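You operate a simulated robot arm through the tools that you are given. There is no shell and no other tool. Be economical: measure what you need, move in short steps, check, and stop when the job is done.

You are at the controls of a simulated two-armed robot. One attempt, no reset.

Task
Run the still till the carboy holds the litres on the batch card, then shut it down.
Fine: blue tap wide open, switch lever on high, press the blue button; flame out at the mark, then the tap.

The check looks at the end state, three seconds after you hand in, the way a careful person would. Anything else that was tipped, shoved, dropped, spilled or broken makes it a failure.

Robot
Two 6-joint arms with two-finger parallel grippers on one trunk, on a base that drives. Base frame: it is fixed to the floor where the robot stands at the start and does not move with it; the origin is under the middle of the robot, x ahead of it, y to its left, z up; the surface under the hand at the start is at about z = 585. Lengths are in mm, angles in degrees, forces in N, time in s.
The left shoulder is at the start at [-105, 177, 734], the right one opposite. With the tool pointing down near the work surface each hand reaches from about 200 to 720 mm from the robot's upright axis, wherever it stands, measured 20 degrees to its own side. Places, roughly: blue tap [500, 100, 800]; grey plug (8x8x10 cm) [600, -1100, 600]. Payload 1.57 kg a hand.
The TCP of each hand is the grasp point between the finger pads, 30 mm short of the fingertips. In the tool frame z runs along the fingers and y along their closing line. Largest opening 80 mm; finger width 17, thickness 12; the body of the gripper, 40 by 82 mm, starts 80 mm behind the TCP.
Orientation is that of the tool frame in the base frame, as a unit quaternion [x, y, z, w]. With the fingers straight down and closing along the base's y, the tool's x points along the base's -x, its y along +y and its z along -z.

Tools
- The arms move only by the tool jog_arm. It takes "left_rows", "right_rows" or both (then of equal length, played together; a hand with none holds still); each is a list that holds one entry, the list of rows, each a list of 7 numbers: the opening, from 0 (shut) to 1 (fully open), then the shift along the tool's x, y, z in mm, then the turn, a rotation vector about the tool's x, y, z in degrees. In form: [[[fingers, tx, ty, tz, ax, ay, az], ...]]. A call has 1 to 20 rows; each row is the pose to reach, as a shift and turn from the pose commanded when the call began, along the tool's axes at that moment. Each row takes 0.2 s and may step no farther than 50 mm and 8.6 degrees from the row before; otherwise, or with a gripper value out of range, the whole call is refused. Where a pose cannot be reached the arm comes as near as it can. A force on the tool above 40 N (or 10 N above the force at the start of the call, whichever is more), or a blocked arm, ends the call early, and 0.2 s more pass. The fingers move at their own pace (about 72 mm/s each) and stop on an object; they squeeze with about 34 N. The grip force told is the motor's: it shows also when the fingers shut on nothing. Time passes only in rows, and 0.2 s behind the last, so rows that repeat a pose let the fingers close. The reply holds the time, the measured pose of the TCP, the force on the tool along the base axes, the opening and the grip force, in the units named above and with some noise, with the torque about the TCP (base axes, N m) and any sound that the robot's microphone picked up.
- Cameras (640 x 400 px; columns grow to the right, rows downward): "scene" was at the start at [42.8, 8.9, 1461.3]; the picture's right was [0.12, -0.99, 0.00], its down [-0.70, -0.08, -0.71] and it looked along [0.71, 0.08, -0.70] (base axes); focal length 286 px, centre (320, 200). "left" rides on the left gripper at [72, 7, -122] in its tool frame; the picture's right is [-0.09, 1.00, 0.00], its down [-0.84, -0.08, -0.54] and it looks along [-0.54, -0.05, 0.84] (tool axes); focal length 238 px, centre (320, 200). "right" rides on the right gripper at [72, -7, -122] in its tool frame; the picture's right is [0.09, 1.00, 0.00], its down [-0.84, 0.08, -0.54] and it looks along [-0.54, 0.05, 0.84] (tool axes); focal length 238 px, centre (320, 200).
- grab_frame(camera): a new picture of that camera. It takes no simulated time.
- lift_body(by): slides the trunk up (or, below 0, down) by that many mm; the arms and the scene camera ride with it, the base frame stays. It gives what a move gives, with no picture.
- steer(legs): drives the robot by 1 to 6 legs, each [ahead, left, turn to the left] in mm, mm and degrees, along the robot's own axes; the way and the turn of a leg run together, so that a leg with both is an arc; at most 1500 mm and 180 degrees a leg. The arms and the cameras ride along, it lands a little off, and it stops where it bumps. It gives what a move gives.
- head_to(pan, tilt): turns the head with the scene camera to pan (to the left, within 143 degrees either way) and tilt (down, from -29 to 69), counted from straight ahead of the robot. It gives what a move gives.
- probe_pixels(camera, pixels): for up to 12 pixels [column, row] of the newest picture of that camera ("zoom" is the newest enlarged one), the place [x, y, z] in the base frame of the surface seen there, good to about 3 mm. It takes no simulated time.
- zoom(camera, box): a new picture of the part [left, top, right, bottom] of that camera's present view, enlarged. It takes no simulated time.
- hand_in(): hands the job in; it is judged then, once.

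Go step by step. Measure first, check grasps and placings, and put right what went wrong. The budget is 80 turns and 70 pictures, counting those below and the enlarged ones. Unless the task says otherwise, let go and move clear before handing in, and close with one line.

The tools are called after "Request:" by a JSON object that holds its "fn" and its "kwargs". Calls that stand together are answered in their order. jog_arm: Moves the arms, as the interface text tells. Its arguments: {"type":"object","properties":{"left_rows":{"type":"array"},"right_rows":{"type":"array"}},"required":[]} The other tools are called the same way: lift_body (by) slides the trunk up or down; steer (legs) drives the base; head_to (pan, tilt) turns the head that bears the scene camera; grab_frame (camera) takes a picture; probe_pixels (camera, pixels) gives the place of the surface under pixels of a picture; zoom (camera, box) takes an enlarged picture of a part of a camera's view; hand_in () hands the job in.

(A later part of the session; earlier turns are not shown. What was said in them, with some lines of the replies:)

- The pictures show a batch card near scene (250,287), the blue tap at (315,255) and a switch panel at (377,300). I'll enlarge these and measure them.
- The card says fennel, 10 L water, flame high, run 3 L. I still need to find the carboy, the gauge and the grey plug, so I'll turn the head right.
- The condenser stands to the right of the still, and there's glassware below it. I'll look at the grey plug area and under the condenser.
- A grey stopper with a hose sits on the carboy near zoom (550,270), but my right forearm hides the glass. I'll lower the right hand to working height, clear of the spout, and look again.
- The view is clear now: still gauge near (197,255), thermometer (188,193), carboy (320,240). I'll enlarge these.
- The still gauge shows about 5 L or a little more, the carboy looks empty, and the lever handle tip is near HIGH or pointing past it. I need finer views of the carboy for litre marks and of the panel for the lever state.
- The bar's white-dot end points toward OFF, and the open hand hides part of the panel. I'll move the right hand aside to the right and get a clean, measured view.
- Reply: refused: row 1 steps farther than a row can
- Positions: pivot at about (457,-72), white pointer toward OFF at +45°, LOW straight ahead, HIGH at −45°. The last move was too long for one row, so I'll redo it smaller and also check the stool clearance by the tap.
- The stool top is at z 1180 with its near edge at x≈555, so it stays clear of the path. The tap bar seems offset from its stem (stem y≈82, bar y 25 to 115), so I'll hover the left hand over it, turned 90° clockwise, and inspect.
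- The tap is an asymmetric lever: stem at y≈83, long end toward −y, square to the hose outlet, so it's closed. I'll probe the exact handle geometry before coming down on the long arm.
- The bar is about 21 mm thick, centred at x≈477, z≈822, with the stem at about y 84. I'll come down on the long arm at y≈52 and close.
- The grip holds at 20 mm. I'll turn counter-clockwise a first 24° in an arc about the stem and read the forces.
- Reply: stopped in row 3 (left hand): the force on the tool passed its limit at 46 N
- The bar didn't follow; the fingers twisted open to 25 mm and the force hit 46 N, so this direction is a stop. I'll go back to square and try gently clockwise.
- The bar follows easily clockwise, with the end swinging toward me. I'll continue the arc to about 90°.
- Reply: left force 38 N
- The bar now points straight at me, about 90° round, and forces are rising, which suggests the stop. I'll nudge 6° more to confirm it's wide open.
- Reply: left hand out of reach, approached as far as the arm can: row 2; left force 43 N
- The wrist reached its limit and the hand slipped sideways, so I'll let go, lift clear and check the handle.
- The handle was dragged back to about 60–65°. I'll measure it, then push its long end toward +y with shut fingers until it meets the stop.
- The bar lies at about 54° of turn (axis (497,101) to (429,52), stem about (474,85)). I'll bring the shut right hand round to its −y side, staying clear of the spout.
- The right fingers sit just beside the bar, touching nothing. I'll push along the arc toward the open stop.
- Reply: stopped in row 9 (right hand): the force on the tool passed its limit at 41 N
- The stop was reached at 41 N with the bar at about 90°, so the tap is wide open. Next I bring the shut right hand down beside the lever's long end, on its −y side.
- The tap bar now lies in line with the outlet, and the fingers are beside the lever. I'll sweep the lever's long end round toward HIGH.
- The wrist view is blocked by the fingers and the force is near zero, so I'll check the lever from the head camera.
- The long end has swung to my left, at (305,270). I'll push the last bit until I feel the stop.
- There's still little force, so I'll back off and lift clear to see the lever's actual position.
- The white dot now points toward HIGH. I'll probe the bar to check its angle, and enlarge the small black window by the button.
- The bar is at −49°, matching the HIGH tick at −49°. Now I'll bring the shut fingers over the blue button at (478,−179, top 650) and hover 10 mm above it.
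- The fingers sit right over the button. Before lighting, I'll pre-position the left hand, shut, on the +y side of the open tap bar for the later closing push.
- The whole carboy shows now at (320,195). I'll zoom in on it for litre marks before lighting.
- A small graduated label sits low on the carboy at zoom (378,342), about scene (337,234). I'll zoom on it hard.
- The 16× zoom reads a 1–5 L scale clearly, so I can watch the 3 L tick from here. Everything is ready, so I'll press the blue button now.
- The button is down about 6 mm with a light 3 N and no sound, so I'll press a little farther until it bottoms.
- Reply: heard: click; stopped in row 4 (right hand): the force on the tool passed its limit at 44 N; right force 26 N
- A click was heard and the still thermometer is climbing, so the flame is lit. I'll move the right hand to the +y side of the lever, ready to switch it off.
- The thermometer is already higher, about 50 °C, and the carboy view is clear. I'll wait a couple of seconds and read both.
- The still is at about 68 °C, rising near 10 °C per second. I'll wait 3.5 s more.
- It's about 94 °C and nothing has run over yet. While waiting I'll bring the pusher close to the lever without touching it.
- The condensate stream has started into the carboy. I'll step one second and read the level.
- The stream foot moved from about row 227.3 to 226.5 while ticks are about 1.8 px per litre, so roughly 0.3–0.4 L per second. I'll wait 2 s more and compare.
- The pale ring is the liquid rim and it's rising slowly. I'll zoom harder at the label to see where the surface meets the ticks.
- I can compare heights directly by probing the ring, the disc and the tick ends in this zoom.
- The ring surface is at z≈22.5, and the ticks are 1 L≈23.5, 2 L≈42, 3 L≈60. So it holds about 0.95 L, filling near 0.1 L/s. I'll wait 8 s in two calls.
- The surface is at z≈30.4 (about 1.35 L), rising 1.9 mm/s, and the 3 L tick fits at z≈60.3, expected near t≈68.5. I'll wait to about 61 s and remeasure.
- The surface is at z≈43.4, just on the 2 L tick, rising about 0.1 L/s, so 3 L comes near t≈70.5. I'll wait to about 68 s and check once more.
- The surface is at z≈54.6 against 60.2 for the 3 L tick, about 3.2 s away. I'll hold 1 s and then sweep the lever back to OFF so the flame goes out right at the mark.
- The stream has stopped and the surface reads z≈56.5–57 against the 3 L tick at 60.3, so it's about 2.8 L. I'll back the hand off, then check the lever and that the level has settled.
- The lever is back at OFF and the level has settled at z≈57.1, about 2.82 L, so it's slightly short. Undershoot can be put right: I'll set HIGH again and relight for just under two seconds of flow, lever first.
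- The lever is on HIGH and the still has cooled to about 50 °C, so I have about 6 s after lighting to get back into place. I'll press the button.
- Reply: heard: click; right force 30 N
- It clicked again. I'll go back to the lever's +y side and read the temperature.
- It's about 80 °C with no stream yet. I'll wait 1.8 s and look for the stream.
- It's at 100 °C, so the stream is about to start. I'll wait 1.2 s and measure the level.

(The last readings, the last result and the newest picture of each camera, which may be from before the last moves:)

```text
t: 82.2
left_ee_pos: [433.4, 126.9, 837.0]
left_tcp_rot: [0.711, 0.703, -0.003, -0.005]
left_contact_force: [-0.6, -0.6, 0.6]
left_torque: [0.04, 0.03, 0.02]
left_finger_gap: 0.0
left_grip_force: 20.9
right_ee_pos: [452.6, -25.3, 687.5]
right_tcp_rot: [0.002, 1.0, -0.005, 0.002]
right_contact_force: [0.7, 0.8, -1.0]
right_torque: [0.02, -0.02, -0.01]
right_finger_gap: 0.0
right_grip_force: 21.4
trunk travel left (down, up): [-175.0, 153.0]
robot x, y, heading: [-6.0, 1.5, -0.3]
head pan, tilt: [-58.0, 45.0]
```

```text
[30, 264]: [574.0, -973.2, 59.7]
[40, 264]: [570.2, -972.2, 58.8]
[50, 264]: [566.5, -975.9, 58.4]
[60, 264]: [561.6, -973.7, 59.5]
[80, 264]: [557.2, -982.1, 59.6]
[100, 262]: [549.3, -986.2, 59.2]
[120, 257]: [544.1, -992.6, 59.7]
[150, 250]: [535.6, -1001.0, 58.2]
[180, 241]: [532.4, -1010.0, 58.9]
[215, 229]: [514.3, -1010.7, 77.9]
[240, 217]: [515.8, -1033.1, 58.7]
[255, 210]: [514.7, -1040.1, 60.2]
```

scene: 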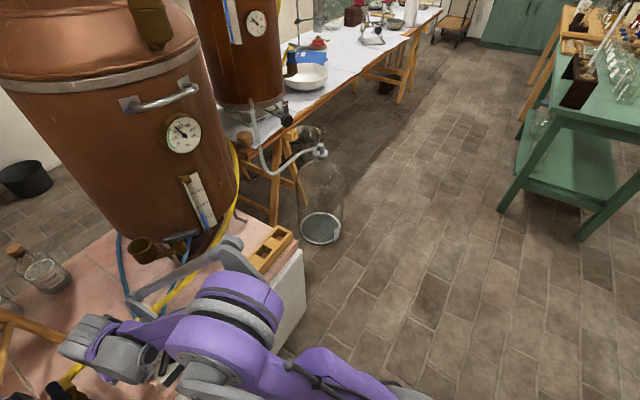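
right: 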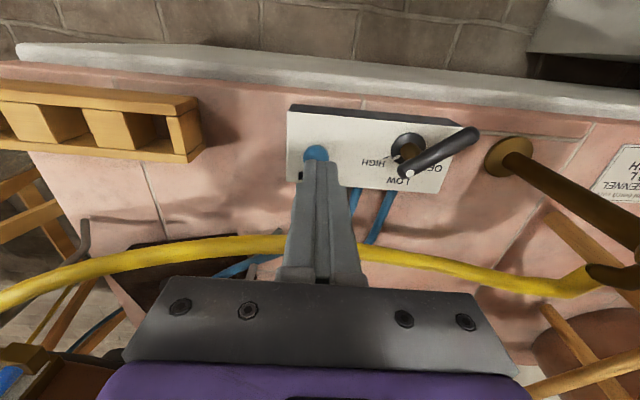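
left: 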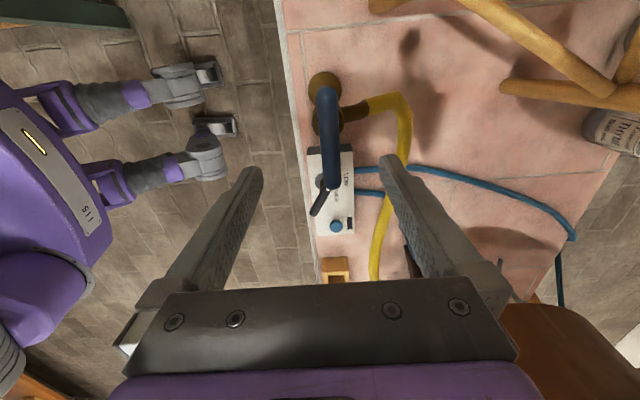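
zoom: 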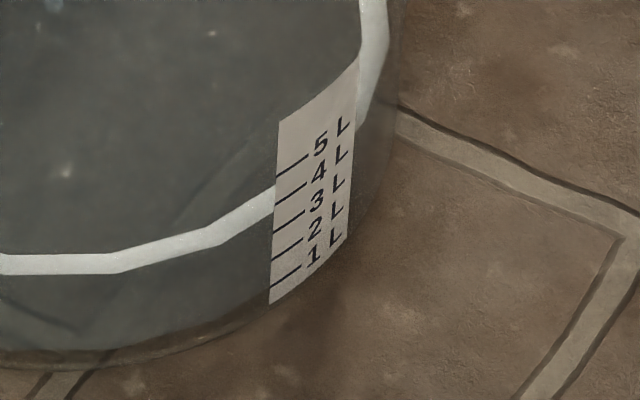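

The surface is at z≈59.2, about 2.94 L, with the stream running. I'll sweep the lever to OFF now.

Request:
{"fn": "jog_arm", "kwargs": {"right_rows": [[[0, 8, -5, 0, 0, 0, 0], [0, 19, -10, 0, 0, 0, 0], [0, 28, -17, 0, 0, 0, 0], [0, 35, -27, 0, 0, 0, 0], [0, 39, -38, 0, 0, 0, 0], [0, 41, -50, 0, 0, 0, 0], [0, 39, -62, 0, 0, 0, 0], [0, 37, -67, 0, 0, 0, 0], [0, 35, -71, 0, 0, 0, 0]]]}}

Request:
{"fn": "zoom", "kwargs": {"camera": "scene", "box": [328, 228, 346, 242]}}

Request:
{"fn": "probe_pixels", "kwargs": {"camera": "zoom", "pixels": [[30, 262], [40, 262], [50, 262], [60, 262], [80, 262], [100, 260], [120, 255], [150, 248], [180, 239], [276, 229], [240, 215], [280, 227]]}}

```text
t: 84.2
left_ee_pos: [432.2, 126.7, 836.5]
left_tcp_rot: [0.711, 0.704, -0.004, -0.006]
left_contact_force: [-0.4, 0.5, -0.5]
left_torque: [-0.03, 0.02, 0.0]
left_finger_gap: 0.0
left_grip_force: 21.2
right_ee_pos: [419.1, -95.1, 688.4]
right_tcp_rot: [0.003, 1.0, -0.005, 0.002]
right_contact_force: [-0.5, -0.4, -0.7]
right_torque: [0.02, 0.0, -0.01]
right_finger_gap: 0.0
right_grip_force: 21.1
trunk travel left (down, up): [-175.0, 153.0]
robot x, y, heading: [-0.5, -1.2, -0.2]
head pan, tilt: [-58.0, 45.0]
```

```text
16.00 times, centred on (337, 235) of scene
```

zoom: 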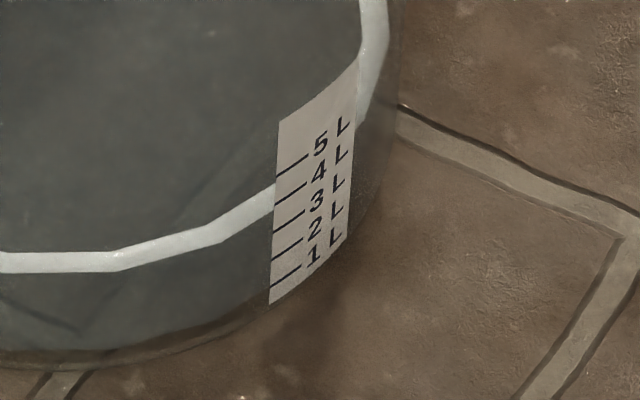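

```text
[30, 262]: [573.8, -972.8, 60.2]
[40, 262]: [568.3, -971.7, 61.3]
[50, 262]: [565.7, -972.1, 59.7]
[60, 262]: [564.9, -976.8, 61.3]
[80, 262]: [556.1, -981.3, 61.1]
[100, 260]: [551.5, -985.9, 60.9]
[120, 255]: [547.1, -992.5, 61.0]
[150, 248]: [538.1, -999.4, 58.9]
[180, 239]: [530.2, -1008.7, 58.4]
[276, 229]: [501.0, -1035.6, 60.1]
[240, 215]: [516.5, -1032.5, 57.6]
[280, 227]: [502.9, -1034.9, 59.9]
```

The surface is at z≈60.2, matching the 3 L tick at ≈60.1, and the stream has stopped. Next I'll close the tap, pushing its long end back with the left hand while the right hand withdraws.

Request:
{"fn": "jog_arm", "kwargs": {"left_rows": [[[0, -14, 0, 0, 0, 0, 0], [0, -22, 0, 0, 0, 0, 0], [0, -34, -4, 0, 0, 0, 0], [0, -46, -4.4, 0, 0, 0, 0], [0, -58, -2, 0, 0, 0, 0], [0, -63, 0.5, 0, 0, 0, 0], [0, -68.5, 3.7, 0, 0, 0, 0], [0, -73, 7.5, 0, 0, 0, 0], [0, -77.5, 12, 0, 0, 0, 0], [0, -81, 17, 0, 0, 0, 0], [0, -84, 22, 0, 0, 0, 0], [0, -84.5, 25, 0, 0, 0, 0], [0, -84.5, 28, 0, 0, 0, 0]]], "right_rows": [[[0, 15, 10, 0, 0, 0, 0], [0, 20, 10, -40, 0, 0, 0], [0, 20, -20, -75, 0, 0, 0], [0, 20, -60, -85, 0, 0, 0], [0, 20, -105, -85, 0, 0, 0], [0, 20, -150, -85, 0, 0, 0], [0, 20, -150, -85, 0, 0, 0], [0, 20, -150, -85, 0, 0, 0], [0, 20, -150, -85, 0, 0, 0], [0, 20, -150, -85, 0, 0, 0], [0, 20, -150, -85, 0, 0, 0], [0, 20, -150, -85, 0, 0, 0], [0, 20, -150, -85, 0, 0, 0]]]}}

Request:
{"fn": "head_to", "kwargs": {"pan": 8, "tilt": 45}}

Request:
{"fn": "zoom", "kwargs": {"camera": "scene", "box": [260, 220, 420, 330]}}

```text
t: 87.0
left_ee_pos: [459.8, 41.7, 836.8]
left_tcp_rot: [0.711, 0.703, -0.004, -0.005]
left_contact_force: [-0.1, 0.1, 0.8]
left_torque: [0.02, 0.03, -0.01]
left_finger_gap: 0.2
left_grip_force: 20.9
right_ee_pos: [397.0, -243.1, 774.1]
right_tcp_rot: [0.002, 1.0, -0.006, 0.001]
right_contact_force: [1.3, 0.5, 0.9]
right_torque: [-0.01, -0.04, 0.01]
right_finger_gap: 0.1
right_grip_force: 21.0
trunk travel left (down, up): [-175.0, 153.0]
robot x, y, heading: [-1.2, 1.0, 0.1]
head pan, tilt: [-58.0, 45.0]
```

```text
t: 88.4
left_ee_pos: [458.9, 42.1, 836.6]
left_tcp_rot: [0.71, 0.704, -0.004, -0.004]
left_contact_force: [-0.7, 0.3, -0.3]
left_torque: [0.0, -0.03, -0.01]
left_finger_gap: 0.1
left_grip_force: 21.1
right_ee_pos: [398.6, -242.8, 775.2]
right_tcp_rot: [0.002, 1.0, -0.005, 0.002]
right_contact_force: [0.1, 0.8, 0.1]
right_torque: [0.02, -0.01, 0.0]
right_finger_gap: 0.0
right_grip_force: 21.5
trunk travel left (down, up): [-175.0, 153.0]
robot x, y, heading: [-1.8, 1.8, -0.1]
head pan, tilt: [8.0, 45.0]
```

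```text
3.64 times, centred on (340, 275) of scene
```

zoom: 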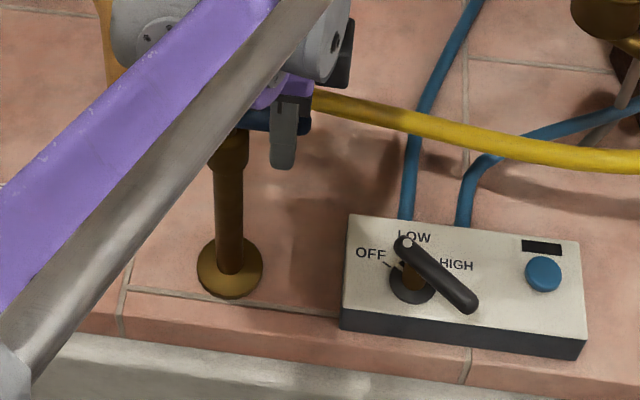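

The lever is back toward OFF and the tap bar is nearly square, but I haven't felt its stop. I'll push a little farther in +x and probe the lever angle.

Request:
{"fn": "jog_arm", "kwargs": {"left_rows": [[[0, 0, 2, 0, 0, 0, 0], [0, 0, 4, 0, 0, 0, 0], [0, 0, 6, 0, 0, 0, 0], [0, 0, 8, 0, 0, 0, 0], [0, 0, 10, 0, 0, 0, 0], [0, 0, 12, 0, 0, 0, 0]]]}}

Request:
{"fn": "probe_pixels", "kwargs": {"camera": "zoom", "pixels": [[405, 242], [425, 258], [445, 277], [467, 302], [388, 266], [432, 263]]}}

```text
t: 89.3
left_ee_pos: [460.7, 41.5, 835.8]
left_tcp_rot: [0.711, 0.703, -0.008, -0.008]
left_contact_force: [-15.3, 1.9, 4.3]
left_torque: [0.02, 0.19, 0.11]
left_finger_gap: 0.0
left_grip_force: 20.9
right_ee_pos: [396.7, -242.1, 775.5]
right_tcp_rot: [0.002, 1.0, -0.004, 0.002]
right_contact_force: [0.0, -0.5, -0.6]
right_torque: [-0.03, 0.01, 0.02]
right_finger_gap: 0.0
right_grip_force: 20.9
trunk travel left (down, up): [-175.0, 153.0]
robot x, y, heading: [-3.9, -1.2, -0.2]
head pan, tilt: [8.0, 45.0]
stopped in row 4 (left hand): the force on the tool passed its limit at 44 N (the readings are from after the stop); the commanded pose is now the measured one
```

```text
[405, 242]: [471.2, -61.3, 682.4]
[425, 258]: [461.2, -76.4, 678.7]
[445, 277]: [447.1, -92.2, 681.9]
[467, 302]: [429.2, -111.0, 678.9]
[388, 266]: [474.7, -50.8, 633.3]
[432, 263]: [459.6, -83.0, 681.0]
```

The tap hit its closed stop at 44 N, and the lever is at +50°, matching the OFF tick at 51°. I'll withdraw the left hand up and clear.

Request:
{"fn": "jog_arm", "kwargs": {"left_rows": [[[0, 0, -15, 0, 0, 0, 0], [0, 0, -30, -20, 0, 0, 0], [0, 0, -40, -60, 0, 0, 0], [0, 20, -50, -100, 0, 0, 0], [0, 60, -60, -110, 0, 0, 0], [0, 100, -60, -110, 0, 0, 0], [0, 140, -60, -110, 0, 0, 0]]]}}

Request:
{"fn": "zoom", "kwargs": {"camera": "scene", "box": [230, 200, 430, 330]}}

Request:
{"fn": "head_to", "kwargs": {"pan": -58, "tilt": 45}}

Request:
{"fn": "grab_frame", "kwargs": {"camera": "scene"}}

```text
t: 90.9
left_ee_pos: [405.6, 182.5, 945.6]
left_tcp_rot: [0.71, 0.704, -0.007, -0.006]
left_contact_force: [0.2, 0.8, 0.0]
left_torque: [-0.02, 0.02, 0.0]
left_finger_gap: 0.2
left_grip_force: 21.0
right_ee_pos: [396.9, -241.5, 775.6]
right_tcp_rot: [0.002, 1.0, -0.006, 0.002]
right_contact_force: [0.2, 0.6, -0.1]
right_torque: [-0.01, 0.02, 0.0]
right_finger_gap: 0.0
right_grip_force: 21.4
trunk travel left (down, up): [-175.0, 153.0]
robot x, y, heading: [1.7, -2.5, -0.2]
head pan, tilt: [8.0, 45.0]
```

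```text
3.08 times, centred on (330, 265) of scene
```

zoom: 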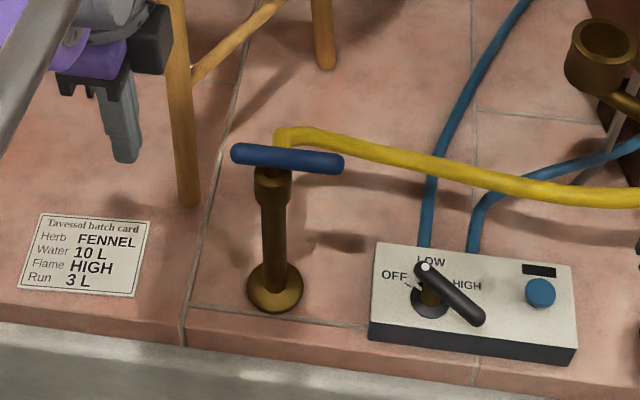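

```text
t: 92.3
left_ee_pos: [405.8, 180.8, 945.7]
left_tcp_rot: [0.711, 0.703, -0.007, -0.007]
left_contact_force: [0.5, 0.1, 0.4]
left_torque: [-0.03, -0.01, 0.0]
left_finger_gap: 0.1
left_grip_force: 21.1
right_ee_pos: [396.8, -243.3, 775.4]
right_tcp_rot: [0.003, 1.0, -0.005, 0.001]
right_contact_force: [-0.9, 0.3, -1.1]
right_torque: [0.01, -0.02, 0.03]
right_finger_gap: 0.2
right_grip_force: 21.0
trunk travel left (down, up): [-175.0, 153.0]
robot x, y, heading: [-5.4, -1.1, 0.0]
head pan, tilt: [-58.0, 45.0]
```

```text
6 pictures are left
```

scene: 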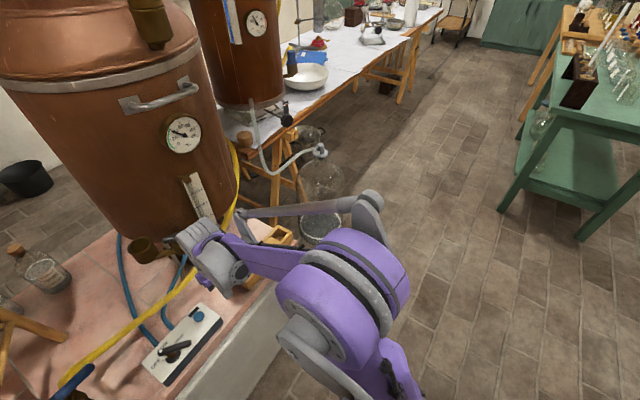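

The tap bar is square again as it was at the start, the lever points to OFF, the still is cooling and no stream is running. Both hands are clear and nothing was disturbed, so I'll hand in.

Request:
{"fn": "hand_in", "kwargs": {}}

```text
The job is handed in.
```

The carboy reads 3 L, the flame is out, the blue tap is closed and both hands are clear. I cut the flame early at about 2.8 L and relit it once to top up, so the burner was lit twice.
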